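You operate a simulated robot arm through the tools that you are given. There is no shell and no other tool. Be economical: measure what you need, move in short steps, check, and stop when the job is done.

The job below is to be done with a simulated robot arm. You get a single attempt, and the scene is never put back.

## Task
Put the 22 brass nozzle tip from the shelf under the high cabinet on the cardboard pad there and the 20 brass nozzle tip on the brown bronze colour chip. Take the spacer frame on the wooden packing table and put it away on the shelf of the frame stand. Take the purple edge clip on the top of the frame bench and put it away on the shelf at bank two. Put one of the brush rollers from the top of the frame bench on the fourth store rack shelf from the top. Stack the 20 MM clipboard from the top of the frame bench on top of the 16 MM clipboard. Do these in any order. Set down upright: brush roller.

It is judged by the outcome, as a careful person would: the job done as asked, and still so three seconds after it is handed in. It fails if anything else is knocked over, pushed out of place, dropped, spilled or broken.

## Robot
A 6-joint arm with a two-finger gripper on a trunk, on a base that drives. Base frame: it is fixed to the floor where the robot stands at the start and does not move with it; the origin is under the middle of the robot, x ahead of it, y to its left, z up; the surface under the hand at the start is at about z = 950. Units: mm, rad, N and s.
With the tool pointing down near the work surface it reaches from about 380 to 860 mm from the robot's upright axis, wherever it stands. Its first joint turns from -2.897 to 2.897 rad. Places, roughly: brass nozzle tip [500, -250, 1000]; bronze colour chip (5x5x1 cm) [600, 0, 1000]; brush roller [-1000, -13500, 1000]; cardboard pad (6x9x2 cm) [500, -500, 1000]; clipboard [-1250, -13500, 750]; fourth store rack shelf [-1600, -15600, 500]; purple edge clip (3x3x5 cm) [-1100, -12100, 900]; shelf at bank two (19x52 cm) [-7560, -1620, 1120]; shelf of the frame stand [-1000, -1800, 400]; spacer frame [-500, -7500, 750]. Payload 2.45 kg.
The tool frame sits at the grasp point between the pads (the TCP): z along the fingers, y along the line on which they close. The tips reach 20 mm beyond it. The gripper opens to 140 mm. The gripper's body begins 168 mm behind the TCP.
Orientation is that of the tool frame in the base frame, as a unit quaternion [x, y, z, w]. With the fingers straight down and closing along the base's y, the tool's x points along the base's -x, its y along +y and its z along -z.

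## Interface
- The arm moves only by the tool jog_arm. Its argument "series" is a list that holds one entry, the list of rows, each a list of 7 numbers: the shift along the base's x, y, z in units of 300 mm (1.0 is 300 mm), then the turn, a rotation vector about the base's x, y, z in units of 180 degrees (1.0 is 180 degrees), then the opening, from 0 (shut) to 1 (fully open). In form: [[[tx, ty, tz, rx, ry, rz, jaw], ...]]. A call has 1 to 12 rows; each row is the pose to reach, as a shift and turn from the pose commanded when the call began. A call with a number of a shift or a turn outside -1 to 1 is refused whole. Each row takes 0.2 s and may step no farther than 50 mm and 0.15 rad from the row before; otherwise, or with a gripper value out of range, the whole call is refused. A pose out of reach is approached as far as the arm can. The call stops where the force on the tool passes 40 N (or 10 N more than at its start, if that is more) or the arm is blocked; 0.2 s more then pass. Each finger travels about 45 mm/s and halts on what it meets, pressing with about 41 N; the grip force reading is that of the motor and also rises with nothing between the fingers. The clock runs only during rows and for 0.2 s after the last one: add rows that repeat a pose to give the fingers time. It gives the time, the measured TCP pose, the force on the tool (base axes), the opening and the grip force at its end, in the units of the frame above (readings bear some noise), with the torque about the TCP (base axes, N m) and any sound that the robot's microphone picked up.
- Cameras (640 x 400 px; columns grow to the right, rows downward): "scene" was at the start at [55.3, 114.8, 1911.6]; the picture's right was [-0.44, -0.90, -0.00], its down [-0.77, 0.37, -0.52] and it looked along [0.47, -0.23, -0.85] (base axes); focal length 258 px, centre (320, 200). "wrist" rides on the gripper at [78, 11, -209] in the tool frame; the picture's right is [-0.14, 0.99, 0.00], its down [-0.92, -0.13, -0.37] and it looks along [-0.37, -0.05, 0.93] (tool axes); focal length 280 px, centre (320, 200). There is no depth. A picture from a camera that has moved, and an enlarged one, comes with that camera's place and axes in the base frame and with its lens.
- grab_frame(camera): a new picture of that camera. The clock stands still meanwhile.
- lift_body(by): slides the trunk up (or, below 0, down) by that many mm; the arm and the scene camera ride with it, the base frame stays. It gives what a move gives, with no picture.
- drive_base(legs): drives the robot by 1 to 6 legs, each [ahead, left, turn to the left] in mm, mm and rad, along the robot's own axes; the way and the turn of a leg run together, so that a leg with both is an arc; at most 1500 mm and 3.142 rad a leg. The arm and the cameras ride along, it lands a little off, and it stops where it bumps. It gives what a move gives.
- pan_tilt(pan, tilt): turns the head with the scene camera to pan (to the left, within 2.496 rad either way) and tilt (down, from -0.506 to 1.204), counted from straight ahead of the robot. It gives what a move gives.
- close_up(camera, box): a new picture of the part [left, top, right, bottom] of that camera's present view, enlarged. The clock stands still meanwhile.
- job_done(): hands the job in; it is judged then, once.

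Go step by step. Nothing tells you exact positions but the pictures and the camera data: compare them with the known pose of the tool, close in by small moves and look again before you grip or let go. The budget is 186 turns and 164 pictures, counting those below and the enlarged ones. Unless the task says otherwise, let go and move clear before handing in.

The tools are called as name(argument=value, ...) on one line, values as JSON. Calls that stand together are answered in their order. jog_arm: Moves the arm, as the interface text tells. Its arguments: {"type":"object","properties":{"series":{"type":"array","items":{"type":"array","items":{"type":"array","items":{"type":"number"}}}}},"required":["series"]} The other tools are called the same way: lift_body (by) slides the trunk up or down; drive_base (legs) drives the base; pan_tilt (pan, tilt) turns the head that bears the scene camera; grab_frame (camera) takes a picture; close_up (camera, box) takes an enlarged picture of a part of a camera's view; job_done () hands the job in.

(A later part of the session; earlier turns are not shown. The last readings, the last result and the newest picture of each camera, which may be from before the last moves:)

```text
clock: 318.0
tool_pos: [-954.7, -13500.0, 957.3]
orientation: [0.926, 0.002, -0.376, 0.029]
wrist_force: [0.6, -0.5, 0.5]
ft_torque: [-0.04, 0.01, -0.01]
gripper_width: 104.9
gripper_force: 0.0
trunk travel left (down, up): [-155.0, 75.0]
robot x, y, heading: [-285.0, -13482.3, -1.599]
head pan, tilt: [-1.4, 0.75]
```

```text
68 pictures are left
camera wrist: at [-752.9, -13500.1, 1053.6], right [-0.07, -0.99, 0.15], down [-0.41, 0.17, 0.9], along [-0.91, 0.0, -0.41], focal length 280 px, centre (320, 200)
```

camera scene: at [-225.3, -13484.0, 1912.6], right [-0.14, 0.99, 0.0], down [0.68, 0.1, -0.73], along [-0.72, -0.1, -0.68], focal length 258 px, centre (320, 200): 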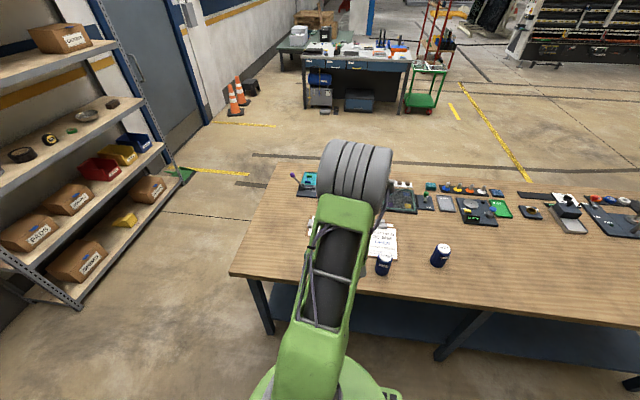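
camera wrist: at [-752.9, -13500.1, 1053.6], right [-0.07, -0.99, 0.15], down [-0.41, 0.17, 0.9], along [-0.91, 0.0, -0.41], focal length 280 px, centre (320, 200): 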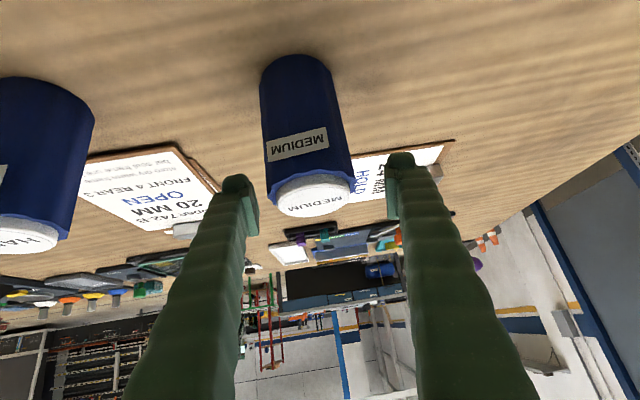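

jog_arm(series=[[[0.01, 0.015, -0.05, 0.008, 0, -0.004, 0.75], [0.012, 0.017, -0.1, 0.0166, 0, -0.0082, 0.75], [0.012, 0.017, -0.14, 0.0166, 0, -0.0082, 0.75]]])

grab_frame(camera="wrist")

```text
clock: 318.8
tool_pos: [-967.2, -13486.6, 923.3]
orientation: [0.929, -0.004, -0.369, 0.026]
wrist_force: [0.7, 0.8, 0.4]
ft_torque: [0.02, 0.0, 0.02]
gripper_width: 105.1
gripper_force: 0.1
out of reach, approached as far as the arm can: row 1, 2, 3
trunk travel left (down, up): [-155.0, 75.0]
robot x, y, heading: [-285.6, -13480.7, -1.596]
head pan, tilt: [-1.4, 0.75]
```

```text
67 pictures are left
camera wrist: at [-766.3, -13490.7, 1023.1], right [-0.09, -0.99, 0.15], down [-0.42, 0.17, 0.89], along [-0.9, 0.02, -0.43], focal length 280 px, centre (320, 200)
```

wrist: 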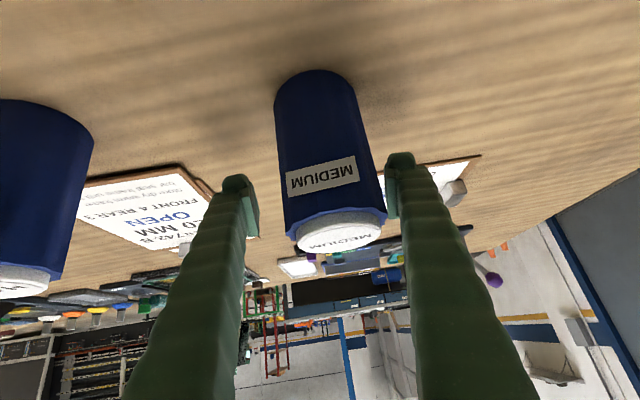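

The arm sits near a limit, but the pose is good enough; I'll center with a small base move and close.

drive_base(legs=[[11, 14, 0]])

grab_frame(camera="wrist")

```text
clock: 319.6
tool_pos: [-953.4, -13499.5, 923.4]
orientation: [0.929, -0.004, -0.369, 0.027]
wrist_force: [-0.1, -0.4, -1.4]
ft_torque: [0.02, 0.0, 0.01]
gripper_width: 105.0
gripper_force: 0.1
trunk travel left (down, up): [-155.0, 75.0]
robot x, y, heading: [-273.8, -13492.0, -1.601]
head pan, tilt: [-1.4, 0.75]
```

```text
66 pictures are left
camera wrist: at [-752.3, -13502.8, 1023.2], right [-0.09, -0.99, 0.15], down [-0.42, 0.17, 0.89], along [-0.9, 0.02, -0.43], focal length 280 px, centre (320, 200)
```

wrist: 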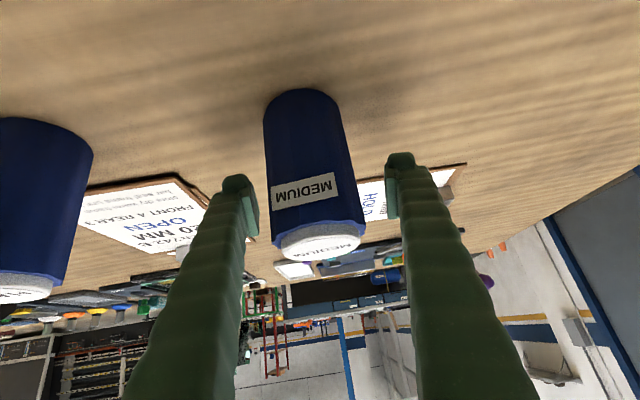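

jog_arm(series=[[[0, 0, 0, 0, 0, 0, 0.7], [0, 0, 0, 0, 0, 0, 0.55], [0, 0, 0, 0, 0, 0, 0.3], [0, 0, 0, 0, 0, 0, 0.3], [0, 0, 0, 0, 0, 0, 0.3], [0, 0, 0, 0, 0, 0, 0.3]]])

grab_frame(camera="wrist")

```text
clock: 321.0
tool_pos: [-953.3, -13498.4, 922.5]
orientation: [0.929, -0.003, -0.369, 0.027]
wrist_force: [-0.4, 1.4, 0.8]
ft_torque: [0.05, -0.03, -0.01]
gripper_width: 65.8
gripper_force: 40.8
trunk travel left (down, up): [-155.0, 75.0]
robot x, y, heading: [-272.6, -13491.5, -1.598]
head pan, tilt: [-1.4, 0.75]
```

```text
65 pictures are left
camera wrist: at [-752.9, -13502.3, 1023.0], right [-0.09, -0.99, 0.15], down [-0.42, 0.17, 0.89], along [-0.9, 0.02, -0.43], focal length 280 px, centre (320, 200)
```

wrist: 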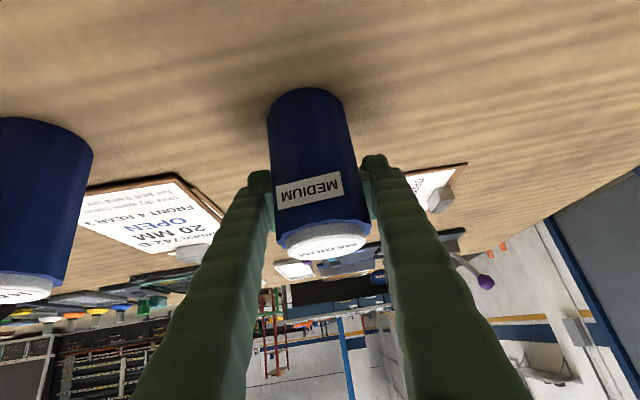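

Gripped (65.8 mm). Raise with the trunk, then drive on past the bench end and look at the rack.

lift_body(by=75)

grab_frame(camera="wrist")

drive_base(legs=[[0, 0, 0.03], [850, 0, 0]])

pan_tilt(pan=-0.5, tilt=0.6)

grab_frame(camera="scene")

```text
clock: 322.2
tool_pos: [-953.0, -13499.3, 996.9]
orientation: [0.929, -0.004, -0.369, 0.026]
wrist_force: [-0.1, 0.2, -1.5]
ft_torque: [0.01, -0.01, 0.0]
gripper_width: 65.6
gripper_force: 41.7
trunk travel left (down, up): [-230.0, 0.0]
robot x, y, heading: [-270.3, -13493.5, -1.598]
head pan, tilt: [-1.4, 0.75]
```

```text
64 pictures are left
camera wrist: at [-752.9, -13502.4, 1097.6], right [-0.09, -0.99, 0.15], down [-0.42, 0.17, 0.89], along [-0.9, 0.02, -0.43], focal length 280 px, centre (320, 200)
```

wrist: 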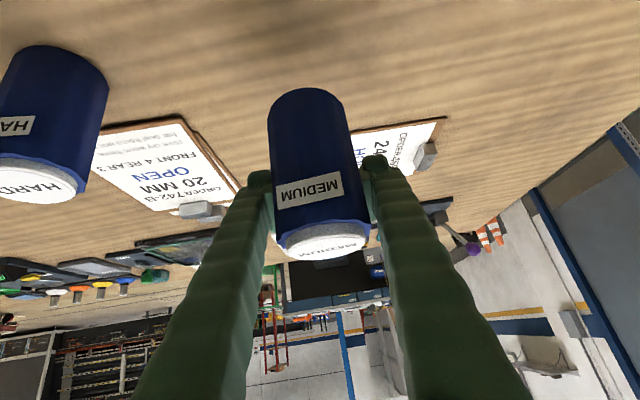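

```text
clock: 327.0
tool_pos: [-953.7, -14357.7, 998.1]
orientation: [0.929, 0.007, -0.369, 0.031]
wrist_force: [0.1, 0.3, -1.7]
ft_torque: [0.02, 0.03, -0.03]
gripper_width: 65.2
gripper_force: 41.3
trunk travel left (down, up): [-230.0, 0.0]
robot x, y, heading: [-275.5, -14334.7, -1.579]
head pan, tilt: [-1.4, 0.75]
```

```text
clock: 328.2
tool_pos: [-953.8, -14355.7, 997.2]
orientation: [0.929, 0.006, -0.369, 0.03]
wrist_force: [-0.4, -0.3, -2.3]
ft_torque: [0.01, 0.09, 0.02]
gripper_width: 65.6
gripper_force: 41.2
trunk travel left (down, up): [-230.0, 0.0]
robot x, y, heading: [-274.0, -14336.0, -1.569]
head pan, tilt: [-0.499, 0.6]
```

```text
63 pictures are left
camera scene: at [-174.8, -14423.1, 2000.5], right [-0.88, 0.48, 0.0], down [0.27, 0.49, -0.82], along [-0.4, -0.72, -0.57], focal length 258 px, centre (320, 200)
```

scene: 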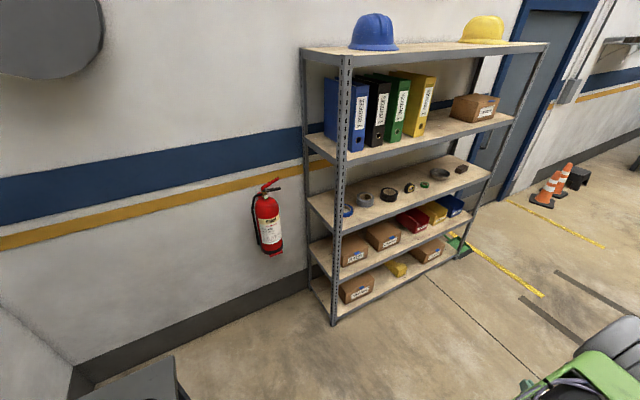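

close_up(camera="scene", box=[300, 180, 500, 305])

```text
3.20 times, centred on (400, 242) of scene
camera zoom: at [-174.8, -14423.1, 2000.5], right [-0.88, 0.48, 0.0], down [0.27, 0.49, -0.82], along [-0.4, -0.72, -0.57], focal length 827 px, centre (64, 64)
```

zoom: 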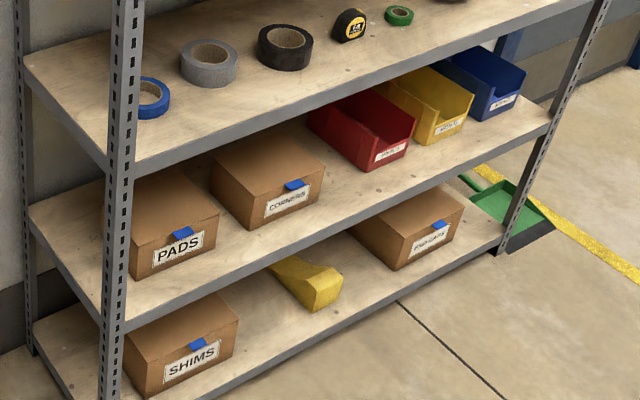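

The fourth shelf (z≈515, front y≈-15377) has a ~200 mm gap between the CORNERS box and the red bin at x≈-1588. I'll move in front, turn so the arm faces the rack, and look.

drive_base(legs=[[215, 0, 0], [0, -1334, 0], [0, 0, 1.57]])

pan_tilt(pan=-1.57, tilt=0.75)

grab_frame(camera="scene")

grab_frame(camera="wrist")

```text
clock: 345.4
tool_pos: [-1592.5, -15220.2, 997.1]
orientation: [0.646, 0.667, -0.237, 0.285]
wrist_force: [0.2, 0.5, -3.2]
ft_torque: [-0.04, 0.0, 0.0]
gripper_width: 65.2
gripper_force: 40.8
trunk travel left (down, up): [-230.0, 0.0]
robot x, y, heading: [-1623.1, -14537.7, 0.012]
head pan, tilt: [-0.499, 0.6]
```

```text
clock: 346.7
tool_pos: [-1591.9, -15220.3, 998.9]
orientation: [0.647, 0.667, -0.236, 0.284]
wrist_force: [0.1, 0.0, -1.9]
ft_torque: [-0.02, 0.01, -0.01]
gripper_width: 65.1
gripper_force: 41.0
trunk travel left (down, up): [-230.0, 0.0]
robot x, y, heading: [-1626.0, -14540.8, 0.011]
head pan, tilt: [-1.571, 0.75]
```

```text
61 pictures are left
camera scene: at [-1613.1, -14481.7, 1987.6], right [-1.0, -0.01, 0.0], down [-0.01, 0.68, -0.73], along [0.01, -0.73, -0.68], focal length 258 px, centre (320, 200)
```

scene: 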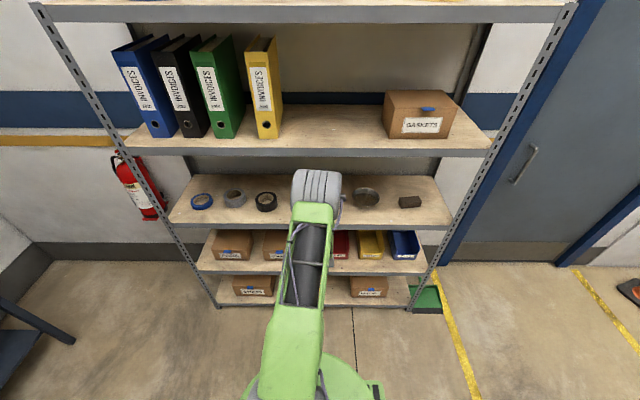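

```text
60 pictures are left
camera wrist: at [-1596.3, -15020.1, 1097.8], right [0.99, -0.05, 0.15], down [-0.15, -0.43, 0.89], along [0.02, -0.9, -0.43], focal length 280 px, centre (320, 200)
```

wrist: 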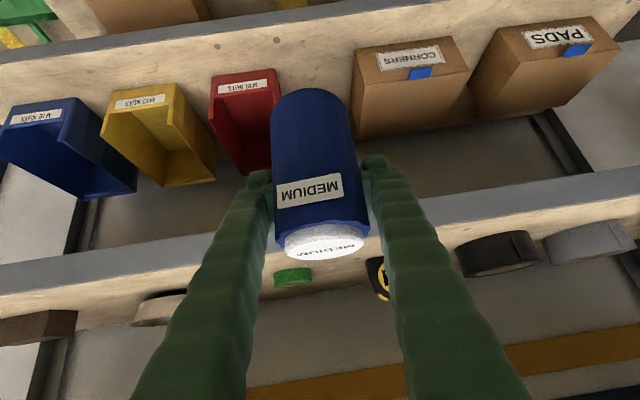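

The gap is visible in the wrist view, centred near x≈-1546. Lower the trunk fully and look again.

lift_body(by=-225)

grab_frame(camera="wrist")

```text
clock: 349.1
tool_pos: [-1592.1, -15218.9, 773.4]
orientation: [0.647, 0.666, -0.237, 0.284]
wrist_force: [-0.9, 0.1, -2.0]
ft_torque: [-0.03, 0.03, 0.0]
gripper_width: 65.1
gripper_force: 40.7
trunk travel left (down, up): [-5.0, 225.0]
robot x, y, heading: [-1626.1, -14537.2, 0.01]
head pan, tilt: [-1.571, 0.75]
```

```text
59 pictures are left
camera wrist: at [-1596.3, -15020.1, 873.0], right [0.99, -0.05, 0.15], down [-0.15, -0.42, 0.89], along [0.02, -0.9, -0.43], focal length 280 px, centre (320, 200)
```

wrist: 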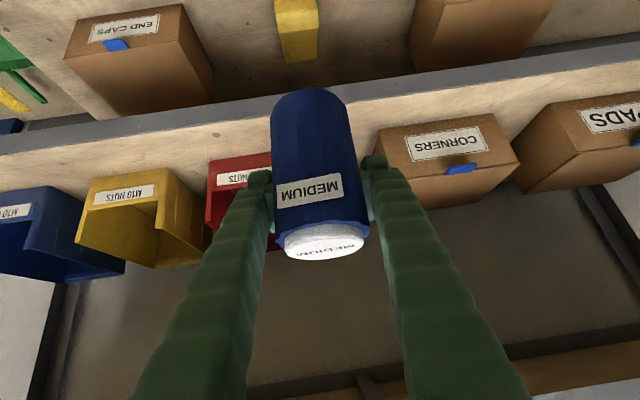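

Shift +48 mm along x, then lower the arm in front of the shelf.

drive_base(legs=[[48, 0, 0]])

jog_arm(series=[[[0, 0, -0.12, 0, 0, 0, 0.3], [0, 0, -0.24, 0, 0, 0, 0.3], [0, 0, -0.36, 0, 0, 0, 0.3], [0, 0, -0.48, 0, 0, 0, 0.3], [0, 0, -0.57, 0, 0, 0, 0.3]]])

grab_frame(camera="wrist")

```text
clock: 350.0
tool_pos: [-1542.8, -15219.2, 772.2]
orientation: [0.647, 0.667, -0.237, 0.284]
wrist_force: [0.2, 0.0, -1.9]
ft_torque: [-0.06, 0.05, -0.02]
gripper_width: 65.3
gripper_force: 41.5
trunk travel left (down, up): [-5.0, 225.0]
robot x, y, heading: [-1575.5, -14539.6, 0.017]
head pan, tilt: [-1.571, 0.75]
```

```text
clock: 351.2
tool_pos: [-1542.2, -15229.3, 603.7]
orientation: [0.65, 0.664, -0.228, 0.29]
wrist_force: [0.5, -0.6, -1.9]
ft_torque: [-0.02, 0.02, 0.01]
gripper_width: 65.1
gripper_force: 40.8
out of reach, approached as far as the arm can: row 2, 3, 4, 5
trunk travel left (down, up): [-5.0, 225.0]
robot x, y, heading: [-1574.4, -14536.2, 0.005]
head pan, tilt: [-1.571, 0.75]
```

```text
58 pictures are left
camera wrist: at [-1548.6, -15030.0, 705.5], right [0.98, -0.05, 0.17], down [-0.17, -0.43, 0.89], along [0.03, -0.9, -0.43], focal length 280 px, centre (320, 200)
```

wrist: 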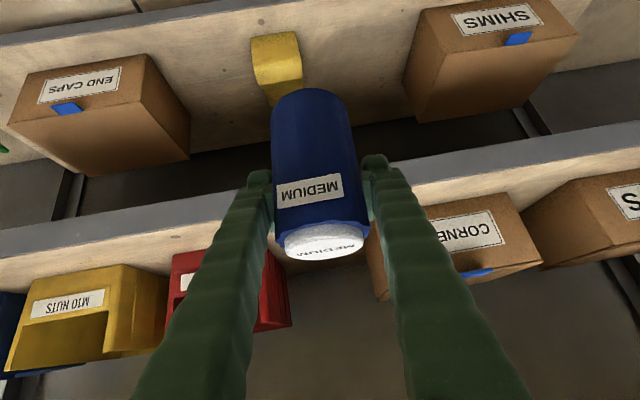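

Good alignment with the gap and ~20 mm above the shelf. Strafe right to insert the roller.

drive_base(legs=[[0, -208, 0]])

grab_frame(camera="wrist")

grab_frame(camera="scene")

```text
clock: 353.6
tool_pos: [-1535.3, -15436.2, 604.3]
orientation: [0.648, 0.666, -0.227, 0.29]
wrist_force: [1.4, -1.4, 3.7]
ft_torque: [0.15, -0.02, -0.03]
gripper_width: 48.1
gripper_force: 41.6
trunk travel left (down, up): [-5.0, 225.0]
robot x, y, heading: [-1575.6, -14745.6, 0.02]
head pan, tilt: [-1.571, 0.75]
```

```text
57 pictures are left
camera wrist: at [-1542.8, -15237.4, 706.2], right [0.98, -0.05, 0.17], down [-0.17, -0.43, 0.89], along [0.03, -0.9, -0.43], focal length 280 px, centre (320, 200)
```

wrist: 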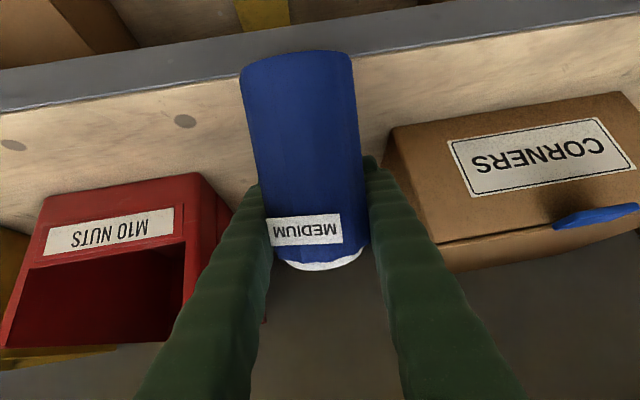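

```text
56 pictures are left
camera scene: at [-1562.8, -14688.0, 1762.6], right [-1.0, -0.02, 0.0], down [-0.01, 0.68, -0.73], along [0.01, -0.73, -0.68], focal length 258 px, centre (320, 200)
```

scene: 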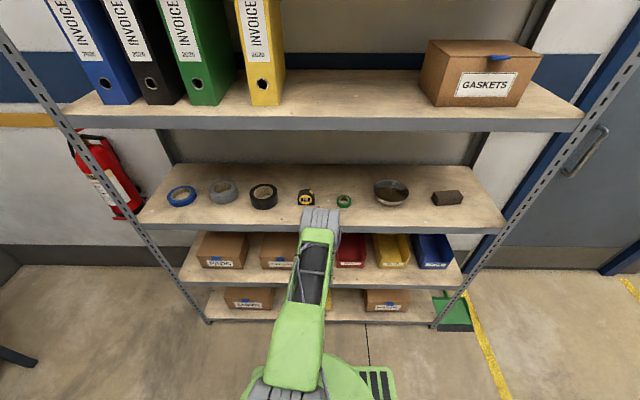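

The roller seems to have touched the shelf lip and shifted in the grip (width 48 now). Let me inspect closely before moving.

close_up(camera="wrist", box=[180, 20, 440, 290])

close_up(camera="scene", box=[240, 190, 400, 290])

```text
1.48 times, centred on (310, 155) of wrist
camera zoom: at [-1542.8, -15237.4, 706.2], right [0.98, -0.05, 0.17], down [-0.17, -0.43, 0.89], along [0.03, -0.9, -0.43], focal length 415 px, centre (335, 267)
```

zoom: 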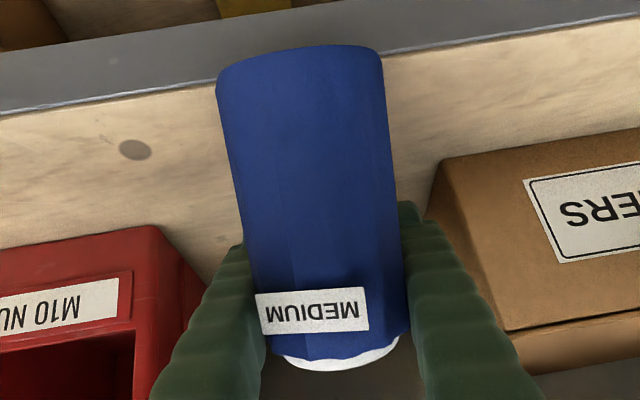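

```text
4.00 times, centred on (320, 240) of scene
camera zoom: at [-1562.8, -14688.0, 1762.6], right [-1.0, -0.02, 0.0], down [-0.01, 0.68, -0.73], along [0.01, -0.73, -0.68], focal length 1034 px, centre (320, 40)
```

zoom: 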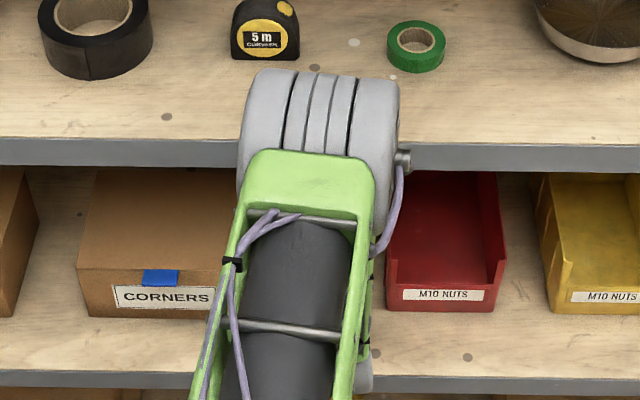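

The estimate says the shelf is higher (~562) and the roller's base hit the lip, so it pitched in the grip. I'll lift straight up with the trunk and re-inspect.

lift_body(by=45)

grab_frame(camera="wrist")

```text
clock: 354.5
tool_pos: [-1534.9, -15438.0, 649.5]
orientation: [0.649, 0.666, -0.227, 0.289]
wrist_force: [0.0, -0.5, -2.3]
ft_torque: [-0.09, -0.04, -0.03]
gripper_width: 48.2
gripper_force: 41.4
trunk travel left (down, up): [-50.0, 180.0]
robot x, y, heading: [-1570.9, -14744.9, 0.011]
head pan, tilt: [-1.571, 0.75]
```

```text
53 pictures are left
camera wrist: at [-1542.7, -15237.5, 750.9], right [0.98, -0.05, 0.17], down [-0.17, -0.43, 0.89], along [0.03, -0.9, -0.43], focal length 280 px, centre (320, 200)
```

wrist: 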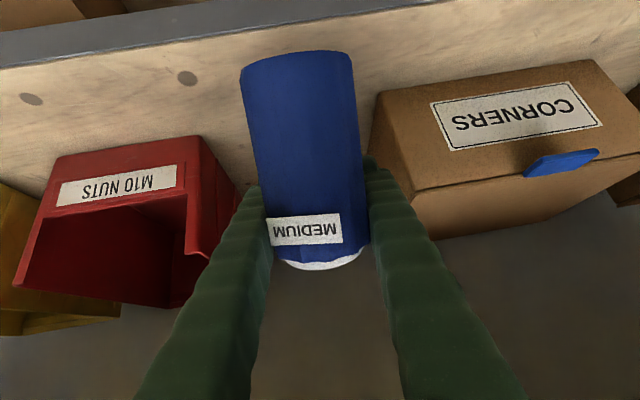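

The roller is firmly held but leaning ~40° toward the rack. I'll back out into free space, extend the arm and pitch the tool to bring the roller upright again.

lift_body(by=25)

drive_base(legs=[[0, 350, 0]])

jog_arm(series=[[[0, -0.1, 0, -0.0444, 0, 0, 0.2], [0, -0.2, 0, -0.0889, 0, 0, 0.2], [0, -0.3, 0, -0.1333, 0, 0, 0.2], [0, -0.4, 0, -0.1778, 0, 0, 0.2], [0, -0.5, 0, -0.2222, 0, 0, 0.2]]])

grab_frame(camera="wrist")

grab_frame(camera="scene")

```text
clock: 355.2
tool_pos: [-1535.9, -15436.4, 676.2]
orientation: [0.649, 0.666, -0.227, 0.29]
wrist_force: [-0.5, -0.1, -1.3]
ft_torque: [-0.09, 0.03, -0.02]
gripper_width: 48.4
gripper_force: 41.3
trunk travel left (down, up): [-75.0, 155.0]
robot x, y, heading: [-1575.9, -14746.8, 0.018]
head pan, tilt: [-1.571, 0.75]
```

```text
clock: 358.9
tool_pos: [-1540.3, -15086.9, 674.9]
orientation: [0.648, 0.666, -0.227, 0.29]
wrist_force: [0.5, -0.4, -2.4]
ft_torque: [-0.09, 0.04, 0.0]
gripper_width: 48.4
gripper_force: 41.0
trunk travel left (down, up): [-75.0, 155.0]
robot x, y, heading: [-1578.5, -14395.0, 0.021]
head pan, tilt: [-1.571, 0.75]
```

```text
clock: 360.1
tool_pos: [-1549.6, -15242.7, 672.0]
orientation: [0.507, 0.549, -0.437, 0.501]
wrist_force: [0.1, -0.7, -1.2]
ft_torque: [-0.01, 0.01, 0.04]
gripper_width: 48.5
gripper_force: 40.9
out of reach, approached as far as the arm can: row 1, 2, 3, 4, 5
trunk travel left (down, up): [-75.0, 155.0]
robot x, y, heading: [-1578.3, -14395.5, 0.021]
head pan, tilt: [-1.571, 0.75]
```

```text
52 pictures are left
camera wrist: at [-1561.0, -15026.4, 621.3], right [0.98, 0.09, 0.16], down [-0.18, 0.24, 0.95], along [0.04, -0.97, 0.25], focal length 280 px, centre (320, 200)
```

wrist: 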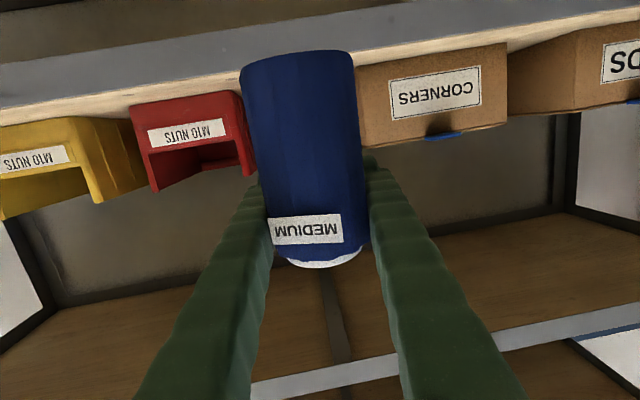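

```text
51 pictures are left
camera scene: at [-1568.8, -14338.1, 1832.6], right [-1.0, -0.02, 0.0], down [-0.01, 0.68, -0.73], along [0.01, -0.73, -0.68], focal length 258 px, centre (320, 200)
```

scene: 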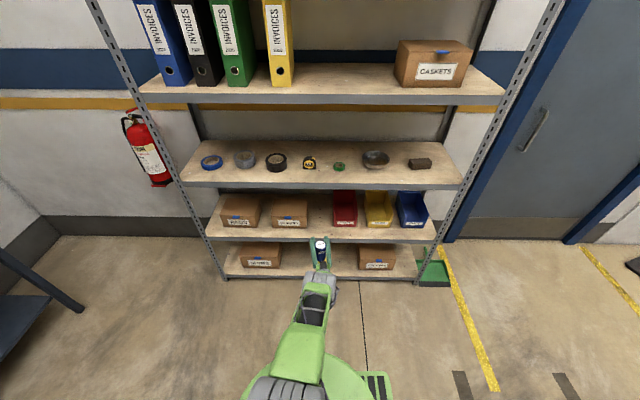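

The tool reached near-horizontal. Check the roller's uprightness from the scene camera.

close_up(camera="scene", box=[270, 190, 370, 290])

```text
4.00 times, centred on (320, 240) of scene
camera zoom: at [-1568.8, -14338.1, 1832.6], right [-1.0, -0.02, 0.0], down [-0.01, 0.68, -0.73], along [0.01, -0.73, -0.68], focal length 1034 px, centre (320, 40)
```

zoom: 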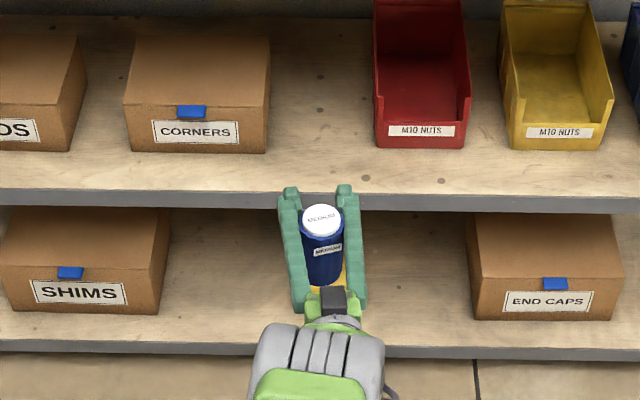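

The roller is upright again, in line with the gap. Raise 20 mm for clearance and strafe in.

lift_body(by=22)

drive_base(legs=[[0, -150, 0]])

grab_frame(camera="wrist")

close_up(camera="scene", box=[220, 170, 420, 295])

```text
clock: 360.8
tool_pos: [-1550.7, -15243.6, 694.5]
orientation: [0.507, 0.549, -0.436, 0.5]
wrist_force: [-0.1, -0.4, -2.2]
ft_torque: [-0.08, -0.01, -0.03]
gripper_width: 48.7
gripper_force: 41.0
trunk travel left (down, up): [-97.0, 133.0]
robot x, y, heading: [-1580.3, -14395.0, 0.014]
head pan, tilt: [-1.571, 0.75]
```

```text
clock: 362.7
tool_pos: [-1544.5, -15391.0, 693.1]
orientation: [0.508, 0.55, -0.435, 0.5]
wrist_force: [0.7, -0.1, -2.0]
ft_torque: [-0.1, 0.03, -0.01]
gripper_width: 48.4
gripper_force: 41.1
trunk travel left (down, up): [-97.0, 133.0]
robot x, y, heading: [-1573.6, -14541.7, 0.02]
head pan, tilt: [-1.571, 0.75]
```

```text
49 pictures are left
camera wrist: at [-1555.2, -15174.0, 643.3], right [0.98, 0.09, 0.16], down [-0.18, 0.24, 0.95], along [0.05, -0.97, 0.25], focal length 280 px, centre (320, 200)
```

wrist: 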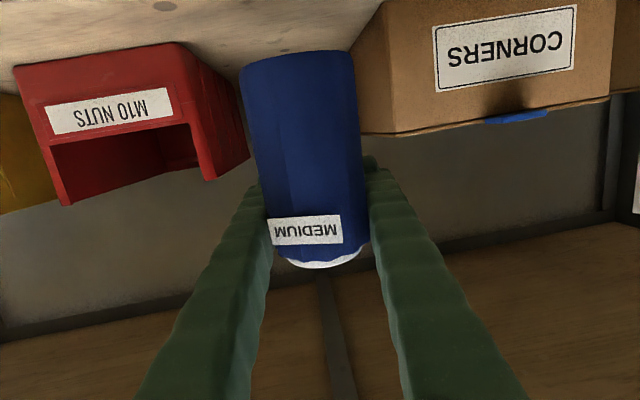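

```text
3.20 times, centred on (320, 232) of scene
camera zoom: at [-1566.2, -14486.3, 1854.6], right [-1.0, -0.02, 0.0], down [-0.02, 0.68, -0.73], along [0.02, -0.73, -0.68], focal length 827 px, centre (320, 96)
```

zoom: 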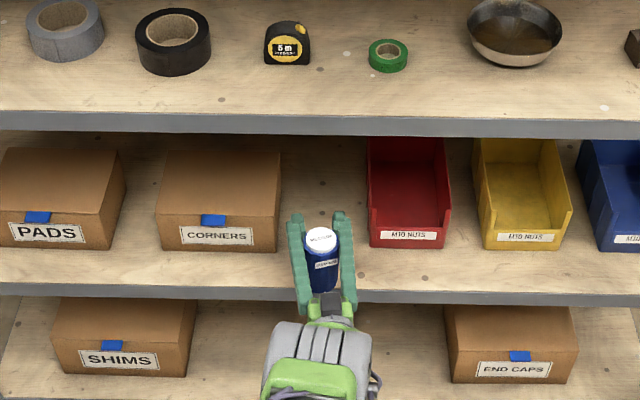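

drive_base(legs=[[0, -52, 0]])

lift_body(by=-20)

close_up(camera="scene", box=[260, 190, 380, 280])

```text
clock: 363.8
tool_pos: [-1542.4, -15442.9, 695.0]
orientation: [0.507, 0.551, -0.435, 0.5]
wrist_force: [-0.1, 1.3, -2.2]
ft_torque: [-0.1, -0.01, -0.04]
gripper_width: 48.7
gripper_force: 40.9
trunk travel left (down, up): [-97.0, 133.0]
robot x, y, heading: [-1574.5, -14595.1, 0.021]
head pan, tilt: [-1.571, 0.75]
```

```text
clock: 364.5
tool_pos: [-1542.6, -15442.4, 674.3]
orientation: [0.507, 0.551, -0.434, 0.5]
wrist_force: [0.3, 0.7, -1.9]
ft_torque: [-0.05, 0.0, 0.0]
gripper_width: 48.6
gripper_force: 41.1
trunk travel left (down, up): [-77.0, 153.0]
robot x, y, heading: [-1574.1, -14596.0, 0.024]
head pan, tilt: [-1.571, 0.75]
```

```text
4.44 times, centred on (320, 235) of scene
camera zoom: at [-1565.1, -14537.8, 1834.6], right [-1.0, -0.02, 0.0], down [-0.02, 0.68, -0.73], along [0.02, -0.73, -0.68], focal length 1148 px, centre (320, 44)
```

zoom: 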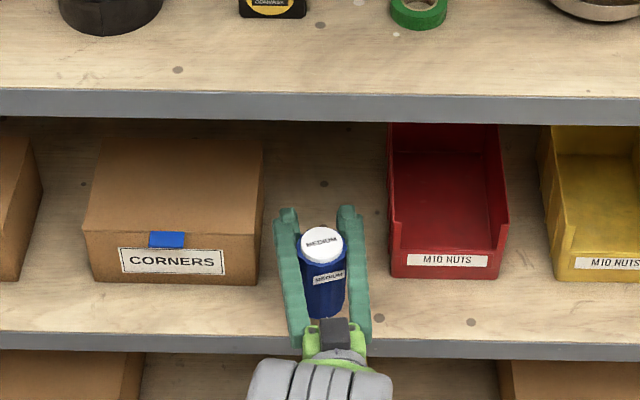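

drive_base(legs=[[0, -20, 0]])

lift_body(by=-10)

lift_body(by=-5)

close_up(camera="wrist", box=[200, 0, 440, 150])

```text
clock: 365.4
tool_pos: [-1542.0, -15462.9, 673.8]
orientation: [0.506, 0.551, -0.434, 0.501]
wrist_force: [-0.1, 0.2, -2.0]
ft_torque: [-0.09, 0.0, 0.01]
gripper_width: 48.7
gripper_force: 41.5
trunk travel left (down, up): [-77.0, 153.0]
robot x, y, heading: [-1575.3, -14614.2, 0.021]
head pan, tilt: [-1.571, 0.75]
```

```text
clock: 365.9
tool_pos: [-1543.5, -15462.1, 663.5]
orientation: [0.506, 0.552, -0.433, 0.501]
wrist_force: [-0.2, -0.3, -2.5]
ft_torque: [-0.07, -0.03, 0.0]
gripper_width: 48.6
gripper_force: 40.4
trunk travel left (down, up): [-67.0, 163.0]
robot x, y, heading: [-1576.3, -14616.0, 0.023]
head pan, tilt: [-1.571, 0.75]
```

```text
clock: 366.5
tool_pos: [-1542.1, -15461.5, 658.5]
orientation: [0.506, 0.551, -0.434, 0.501]
wrist_force: [-1.2, 1.0, -1.0]
ft_torque: [-0.08, -0.02, -0.03]
gripper_width: 48.5
gripper_force: 40.8
trunk travel left (down, up): [-62.0, 168.0]
robot x, y, heading: [-1576.9, -14616.7, 0.029]
head pan, tilt: [-1.571, 0.75]
```

```text
2.67 times, centred on (320, 75) of wrist
camera zoom: at [-1553.6, -15245.2, 608.2], right [0.98, 0.09, 0.16], down [-0.18, 0.24, 0.95], along [0.05, -0.97, 0.25], focal length 748 px, centre (320, 533)
```

zoom: 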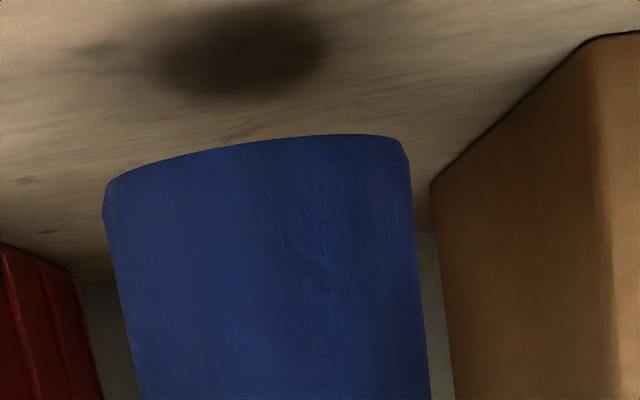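

A contact shadow shows the base still ~25 mm above the shelf. Lower further.

lift_body(by=-12)

lift_body(by=-6)

close_up(camera="wrist", box=[200, 0, 440, 150])

```text
clock: 367.1
tool_pos: [-1542.8, -15461.6, 647.3]
orientation: [0.507, 0.551, -0.435, 0.501]
wrist_force: [0.9, -0.1, -2.1]
ft_torque: [-0.08, 0.0, -0.02]
gripper_width: 48.3
gripper_force: 41.0
trunk travel left (down, up): [-50.0, 180.0]
robot x, y, heading: [-1574.6, -14614.0, 0.019]
head pan, tilt: [-1.571, 0.75]
```

```text
clock: 367.6
tool_pos: [-1543.6, -15460.8, 640.9]
orientation: [0.506, 0.552, -0.434, 0.502]
wrist_force: [-0.1, -0.5, -1.6]
ft_torque: [-0.12, -0.01, 0.0]
gripper_width: 48.1
gripper_force: 41.0
trunk travel left (down, up): [-44.0, 186.0]
robot x, y, heading: [-1570.3, -14612.8, 0.025]
head pan, tilt: [-1.571, 0.75]
```

```text
2.67 times, centred on (320, 75) of wrist
camera zoom: at [-1553.7, -15245.2, 590.2], right [0.98, 0.09, 0.16], down [-0.18, 0.24, 0.95], along [0.05, -0.97, 0.25], focal length 748 px, centre (320, 533)
```

zoom: 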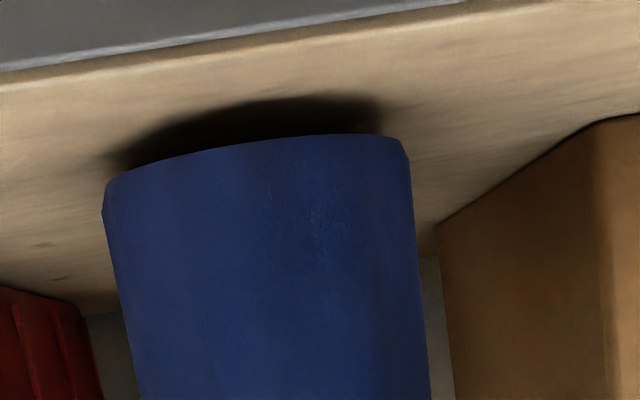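

lift_body(by=-4)

lift_body(by=-3)

close_up(camera="wrist", box=[200, 0, 440, 150])

```text
clock: 368.2
tool_pos: [-1542.1, -15463.0, 638.1]
orientation: [0.506, 0.551, -0.435, 0.502]
wrist_force: [-0.1, -0.5, 2.8]
ft_torque: [-0.04, 0.01, -0.01]
gripper_width: 48.3
gripper_force: 40.5
trunk travel left (down, up): [-40.0, 190.0]
robot x, y, heading: [-1570.2, -14612.9, 0.023]
head pan, tilt: [-1.571, 0.75]
```

```text
clock: 368.7
tool_pos: [-1541.7, -15462.5, 638.1]
orientation: [0.504, 0.55, -0.436, 0.503]
wrist_force: [1.4, 1.9, 16.1]
ft_torque: [0.49, 0.12, -0.01]
gripper_width: 48.4
gripper_force: 40.7
trunk travel left (down, up): [-37.0, 193.0]
robot x, y, heading: [-1574.9, -14611.8, 0.021]
head pan, tilt: [-1.571, 0.75]
```

```text
2.67 times, centred on (320, 75) of wrist
camera zoom: at [-1553.8, -15246.7, 586.0], right [0.98, 0.09, 0.16], down [-0.18, 0.24, 0.95], along [0.05, -0.97, 0.26], focal length 748 px, centre (320, 533)
```

zoom: 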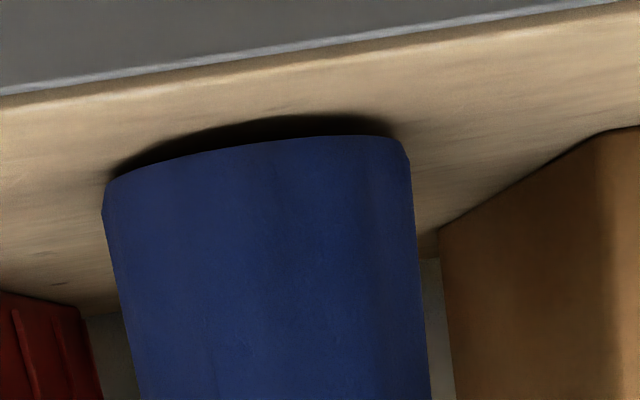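

Contact on the base with only a slight lean (~4°). Relax 2 mm and open slowly.

lift_body(by=2)

jog_arm(series=[[[0, 0, 0, 0, 0, 0, 0.4], [0, 0, 0, 0, 0, 0, 0.5], [0, 0, 0, 0, 0, 0, 0.58], [0, 0, 0, 0, 0, 0, 0.62], [0, 0, 0, 0, 0, 0, 0.62]]])

grab_frame(camera="wrist")

close_up(camera="scene", box=[260, 190, 380, 280])

```text
clock: 369.2
tool_pos: [-1542.8, -15461.0, 636.5]
orientation: [0.506, 0.55, -0.436, 0.501]
wrist_force: [0.3, -2.1, 13.3]
ft_torque: [0.04, 0.2, 0.04]
gripper_width: 48.8
gripper_force: 40.7
trunk travel left (down, up): [-39.0, 191.0]
robot x, y, heading: [-1573.4, -14617.4, 0.023]
head pan, tilt: [-1.571, 0.75]
```

```text
clock: 370.4
tool_pos: [-1541.9, -15461.7, 635.4]
orientation: [0.507, 0.551, -0.434, 0.501]
wrist_force: [0.3, 0.1, -0.1]
ft_torque: [0.01, 0.02, 0.03]
gripper_width: 86.7
gripper_force: 0.1
trunk travel left (down, up): [-39.0, 191.0]
robot x, y, heading: [-1572.2, -14612.4, 0.023]
head pan, tilt: [-1.571, 0.75]
```

```text
43 pictures are left
camera wrist: at [-1553.6, -15245.3, 585.3], right [0.98, 0.09, 0.16], down [-0.18, 0.24, 0.95], along [0.05, -0.97, 0.25], focal length 280 px, centre (320, 200)
```

wrist: 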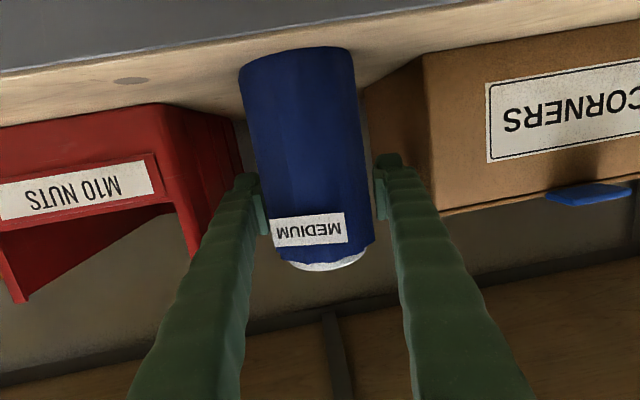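

```text
4.44 times, centred on (320, 235) of scene
camera zoom: at [-1564.6, -14557.4, 1796.6], right [-1.0, -0.02, 0.0], down [-0.02, 0.68, -0.73], along [0.02, -0.73, -0.68], focal length 1148 px, centre (320, 44)
```

zoom: 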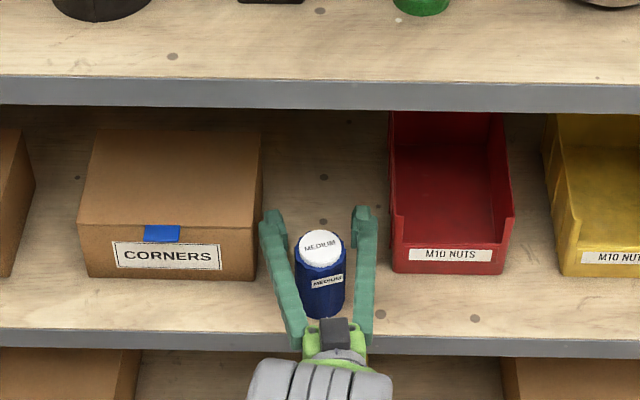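

The roller stands upright on the fourth shelf. Open a little more and back straight out.

jog_arm(series=[[[0, 0, 0, 0, 0, 0, 0.68], [0, 0, 0, 0, 0, 0, 0.72], [0, 0, 0, 0, 0, 0, 0.72]]])

drive_base(legs=[[0, 240, 0]])

close_up(camera="scene", box=[220, 150, 420, 275])

```text
clock: 371.2
tool_pos: [-1543.4, -15462.2, 635.5]
orientation: [0.506, 0.551, -0.435, 0.501]
wrist_force: [1.4, 0.2, 0.3]
ft_torque: [0.01, 0.03, -0.01]
gripper_width: 100.7
gripper_force: 0.0
trunk travel left (down, up): [-39.0, 191.0]
robot x, y, heading: [-1573.9, -14613.7, 0.022]
head pan, tilt: [-1.571, 0.75]
```

```text
clock: 373.9
tool_pos: [-1545.7, -15225.6, 636.5]
orientation: [0.505, 0.553, -0.433, 0.502]
wrist_force: [-0.9, -0.6, -0.1]
ft_torque: [0.03, -0.02, 0.02]
gripper_width: 100.8
gripper_force: 0.0
trunk travel left (down, up): [-39.0, 191.0]
robot x, y, heading: [-1577.2, -14381.3, 0.025]
head pan, tilt: [-1.571, 0.75]
```

```text
3.20 times, centred on (320, 212) of scene
camera zoom: at [-1570.6, -14320.8, 1796.6], right [-1.0, -0.03, 0.0], down [-0.02, 0.68, -0.73], along [0.02, -0.73, -0.68], focal length 827 px, centre (320, 160)
```

zoom: 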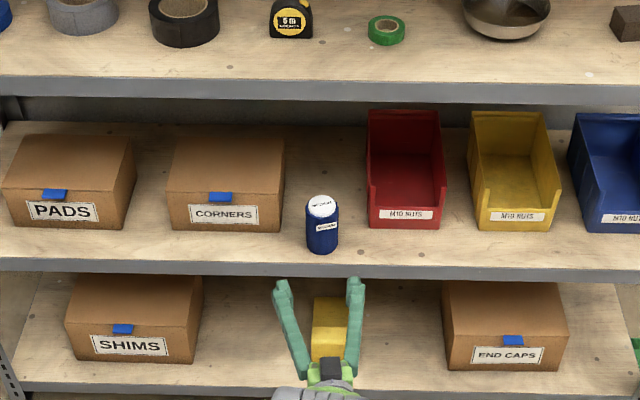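

Roller task done. Now restore the tool to vertical and raise, then return along the bench aisle for the purple clip.

jog_arm(series=[[[0, 0.04, 0.1, 0.0461, 0, 0, 0.6], [0, 0.08, 0.2, 0.0922, 0, 0, 0.5], [0, 0.12, 0.3, 0.1383, 0, 0, 0.5], [0, 0.16, 0.4, 0.1844, 0, 0, 0.5], [0, 0.2, 0.5, 0.2305, 0, 0, 0.5], [0, 0.24, 0.6, 0.2766, 0, 0, 0.5], [0, 0.28, 0.7, 0.3227, 0, 0, 0.5], [0, 0.32, 0.8, 0.3688, 0, 0, 0.5], [0, 0.36, 0.9, 0.4149, 0, 0, 0.5], [0, 0.4, 1.0, 0.461, 0, 0, 0.5]]])

lift_body(by=185)

drive_base(legs=[[1180, 0, 0], [0, 0, -1.595]])

pan_tilt(pan=-2.2, tilt=0.6)

grab_frame(camera="scene")

```text
clock: 376.1
tool_pos: [-1543.6, -15105.4, 935.4]
orientation: [0.712, 0.7, 0.042, 0.04]
wrist_force: [-1.3, 0.0, 0.0]
ft_torque: [0.0, -0.12, 0.0]
gripper_width: 69.8
gripper_force: 0.0
out of reach, approached as far as the arm can: row 7
trunk travel left (down, up): [-39.0, 191.0]
robot x, y, heading: [-1580.0, -14377.4, 0.021]
head pan, tilt: [-1.571, 0.75]
```

```text
clock: 378.1
tool_pos: [-1543.5, -15105.9, 1120.7]
orientation: [0.711, 0.701, 0.041, 0.04]
wrist_force: [0.1, -0.3, 0.6]
ft_torque: [0.02, 0.01, 0.03]
gripper_width: 70.2
gripper_force: 0.1
trunk travel left (down, up): [-224.0, 6.0]
robot x, y, heading: [-1579.8, -14378.7, 0.023]
head pan, tilt: [-1.571, 0.75]
```

```text
clock: 388.0
tool_pos: [-1126.7, -14364.7, 1121.0]
orientation: [0.998, -0.019, 0.0, 0.058]
wrist_force: [0.0, -0.6, 0.0]
ft_torque: [0.03, 0.01, -0.02]
gripper_width: 69.9
gripper_force: 0.1
trunk travel left (down, up): [-224.0, 6.0]
robot x, y, heading: [-399.6, -14347.1, -1.572]
head pan, tilt: [-1.571, 0.75]
```

```text
clock: 389.0
tool_pos: [-1128.5, -14364.8, 1121.1]
orientation: [0.998, -0.02, 0.0, 0.058]
wrist_force: [0.2, -0.2, 1.1]
ft_torque: [-0.06, 0.0, 0.0]
gripper_width: 70.1
gripper_force: 0.1
trunk travel left (down, up): [-224.0, 6.0]
robot x, y, heading: [-400.4, -14348.1, -1.573]
head pan, tilt: [-2.201, 0.6]
```

```text
40 pictures are left
camera scene: at [-329.9, -14306.0, 1994.5], right [0.59, 0.81, 0.0], down [0.46, -0.33, -0.82], along [-0.67, 0.49, -0.57], focal length 258 px, centre (320, 200)
```

scene: 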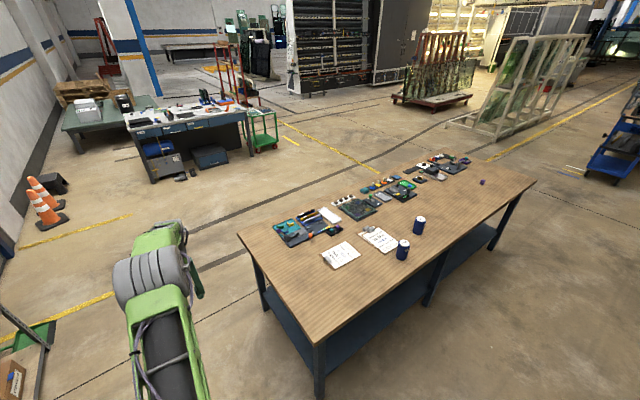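

drive_base(legs=[[-1500, 0, 0], [-790, 0, 0]])

jog_arm(series=[[[0.1, 0, -0.08, 0.0185, 0, 0, 0.5], [0.2, 0, -0.16, 0.037, 0, 0, 0.5], [0.23, 0, -0.28, 0.037, 0, 0, 0.5]]])

grab_frame(camera="wrist")

```text
clock: 400.3
tool_pos: [-1112.8, -12073.5, 1120.0]
orientation: [0.998, -0.021, 0.0, 0.059]
wrist_force: [0.0, -0.6, 0.3]
ft_torque: [0.0, 0.02, 0.01]
gripper_width: 70.4
gripper_force: 0.0
trunk travel left (down, up): [-224.0, 6.0]
robot x, y, heading: [-387.8, -12055.7, -1.571]
head pan, tilt: [-2.201, 0.6]
```

```text
clock: 401.1
tool_pos: [-1045.7, -12073.8, 1035.0]
orientation: [1.0, -0.021, -0.002, 0.0]
wrist_force: [-0.5, 0.0, 0.0]
ft_torque: [0.02, -0.05, 0.03]
gripper_width: 70.0
gripper_force: 0.1
trunk travel left (down, up): [-224.0, 6.0]
robot x, y, heading: [-385.0, -12059.6, -1.57]
head pan, tilt: [-2.201, 0.6]
```

```text
39 pictures are left
camera wrist: at [-967.2, -12088.6, 1245.1], right [-0.18, -0.98, 0.0], down [-0.91, 0.17, 0.37], along [-0.37, 0.07, -0.93], focal length 280 px, centre (320, 200)
```

wrist: 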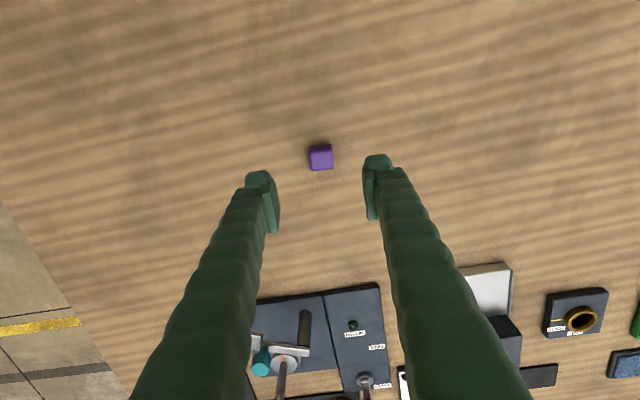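

The clip is straight below at (-1048,-12075). Descend and grip.

jog_arm(series=[[[-0.008, -0.004, -0.15, 0, 0, 0, 0.45], [-0.008, -0.004, -0.3, 0, 0, 0, 0.4], [-0.008, -0.004, -0.4, 0, 0, 0, 0.4]]])

close_up(camera="wrist", box=[240, 110, 400, 230])

```text
clock: 401.9
tool_pos: [-1048.7, -12075.0, 917.3]
orientation: [1.0, -0.021, -0.003, 0.0]
wrist_force: [-0.2, -0.3, -0.1]
ft_torque: [0.01, 0.0, 0.01]
gripper_width: 55.7
gripper_force: 0.0
trunk travel left (down, up): [-224.0, 6.0]
robot x, y, heading: [-384.0, -12056.7, -1.57]
head pan, tilt: [-2.201, 0.6]
```

```text
3.33 times, centred on (320, 170) of wrist
camera zoom: at [-970.0, -12090.3, 1126.9], right [-0.18, -0.98, 0.0], down [-0.91, 0.17, 0.37], along [-0.37, 0.07, -0.93], focal length 935 px, centre (320, 300)
```

zoom: 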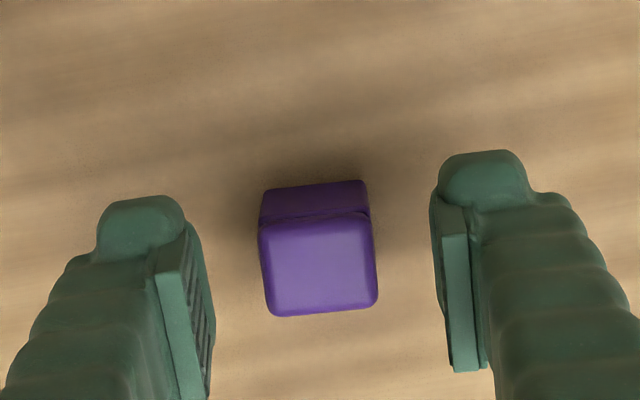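

jog_arm(series=[[[-0.003, 0.004, -0.1, 0, 0, 0, 0.4], [-0.003, 0.004, -0.1, 0, 0, 0, 0.25], [-0.003, 0.004, -0.1, 0, 0, 0, 0.1], [-0.003, 0.004, -0.1, 0, 0, 0, 0.1], [-0.003, 0.004, -0.1, 0, 0, 0, 0.1]]])

jog_arm(series=[[[0, 0, 0.1, 0, 0, 0, 0.1], [0, 0, 0.25, 0, 0, 0, 0.1], [0, 0, 0.4, 0, 0, 0, 0.1], [0, 0, 0.55, 0, 0, 0, 0.1], [0, 0, 0.7, 0, 0, 0, 0.1], [0, 0, 0.8, 0, 0, 0, 0.1]]])

grab_frame(camera="wrist")

```text
clock: 403.1
tool_pos: [-1050.4, -12075.7, 887.7]
orientation: [1.0, -0.021, -0.002, 0.001]
wrist_force: [0.8, -0.5, 3.1]
ft_torque: [0.0, -0.03, 0.0]
gripper_width: 27.7
gripper_force: 40.9
trunk travel left (down, up): [-224.0, 6.0]
robot x, y, heading: [-383.9, -12056.5, -1.573]
head pan, tilt: [-2.201, 0.6]
```

```text
clock: 404.5
tool_pos: [-1048.6, -12075.3, 1127.7]
orientation: [1.0, -0.021, -0.003, 0.0]
wrist_force: [1.0, -0.3, -0.2]
ft_torque: [-0.01, -0.03, 0.02]
gripper_width: 27.8
gripper_force: 40.7
trunk travel left (down, up): [-224.0, 6.0]
robot x, y, heading: [-389.0, -12057.1, -1.57]
head pan, tilt: [-2.201, 0.6]
```

```text
37 pictures are left
camera wrist: at [-969.7, -12089.2, 1337.9], right [-0.18, -0.98, 0.0], down [-0.91, 0.17, 0.37], along [-0.37, 0.07, -0.93], focal length 280 px, centre (320, 200)
```

wrist: 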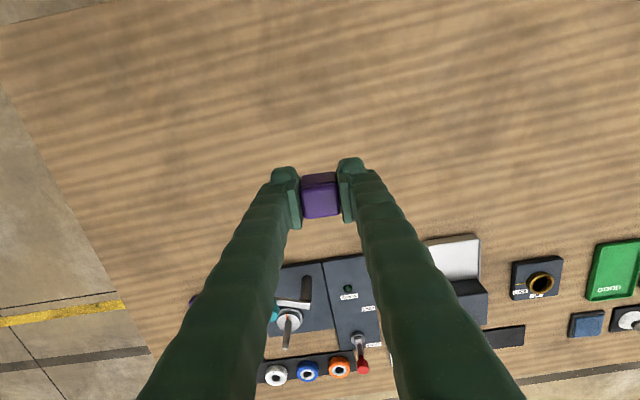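

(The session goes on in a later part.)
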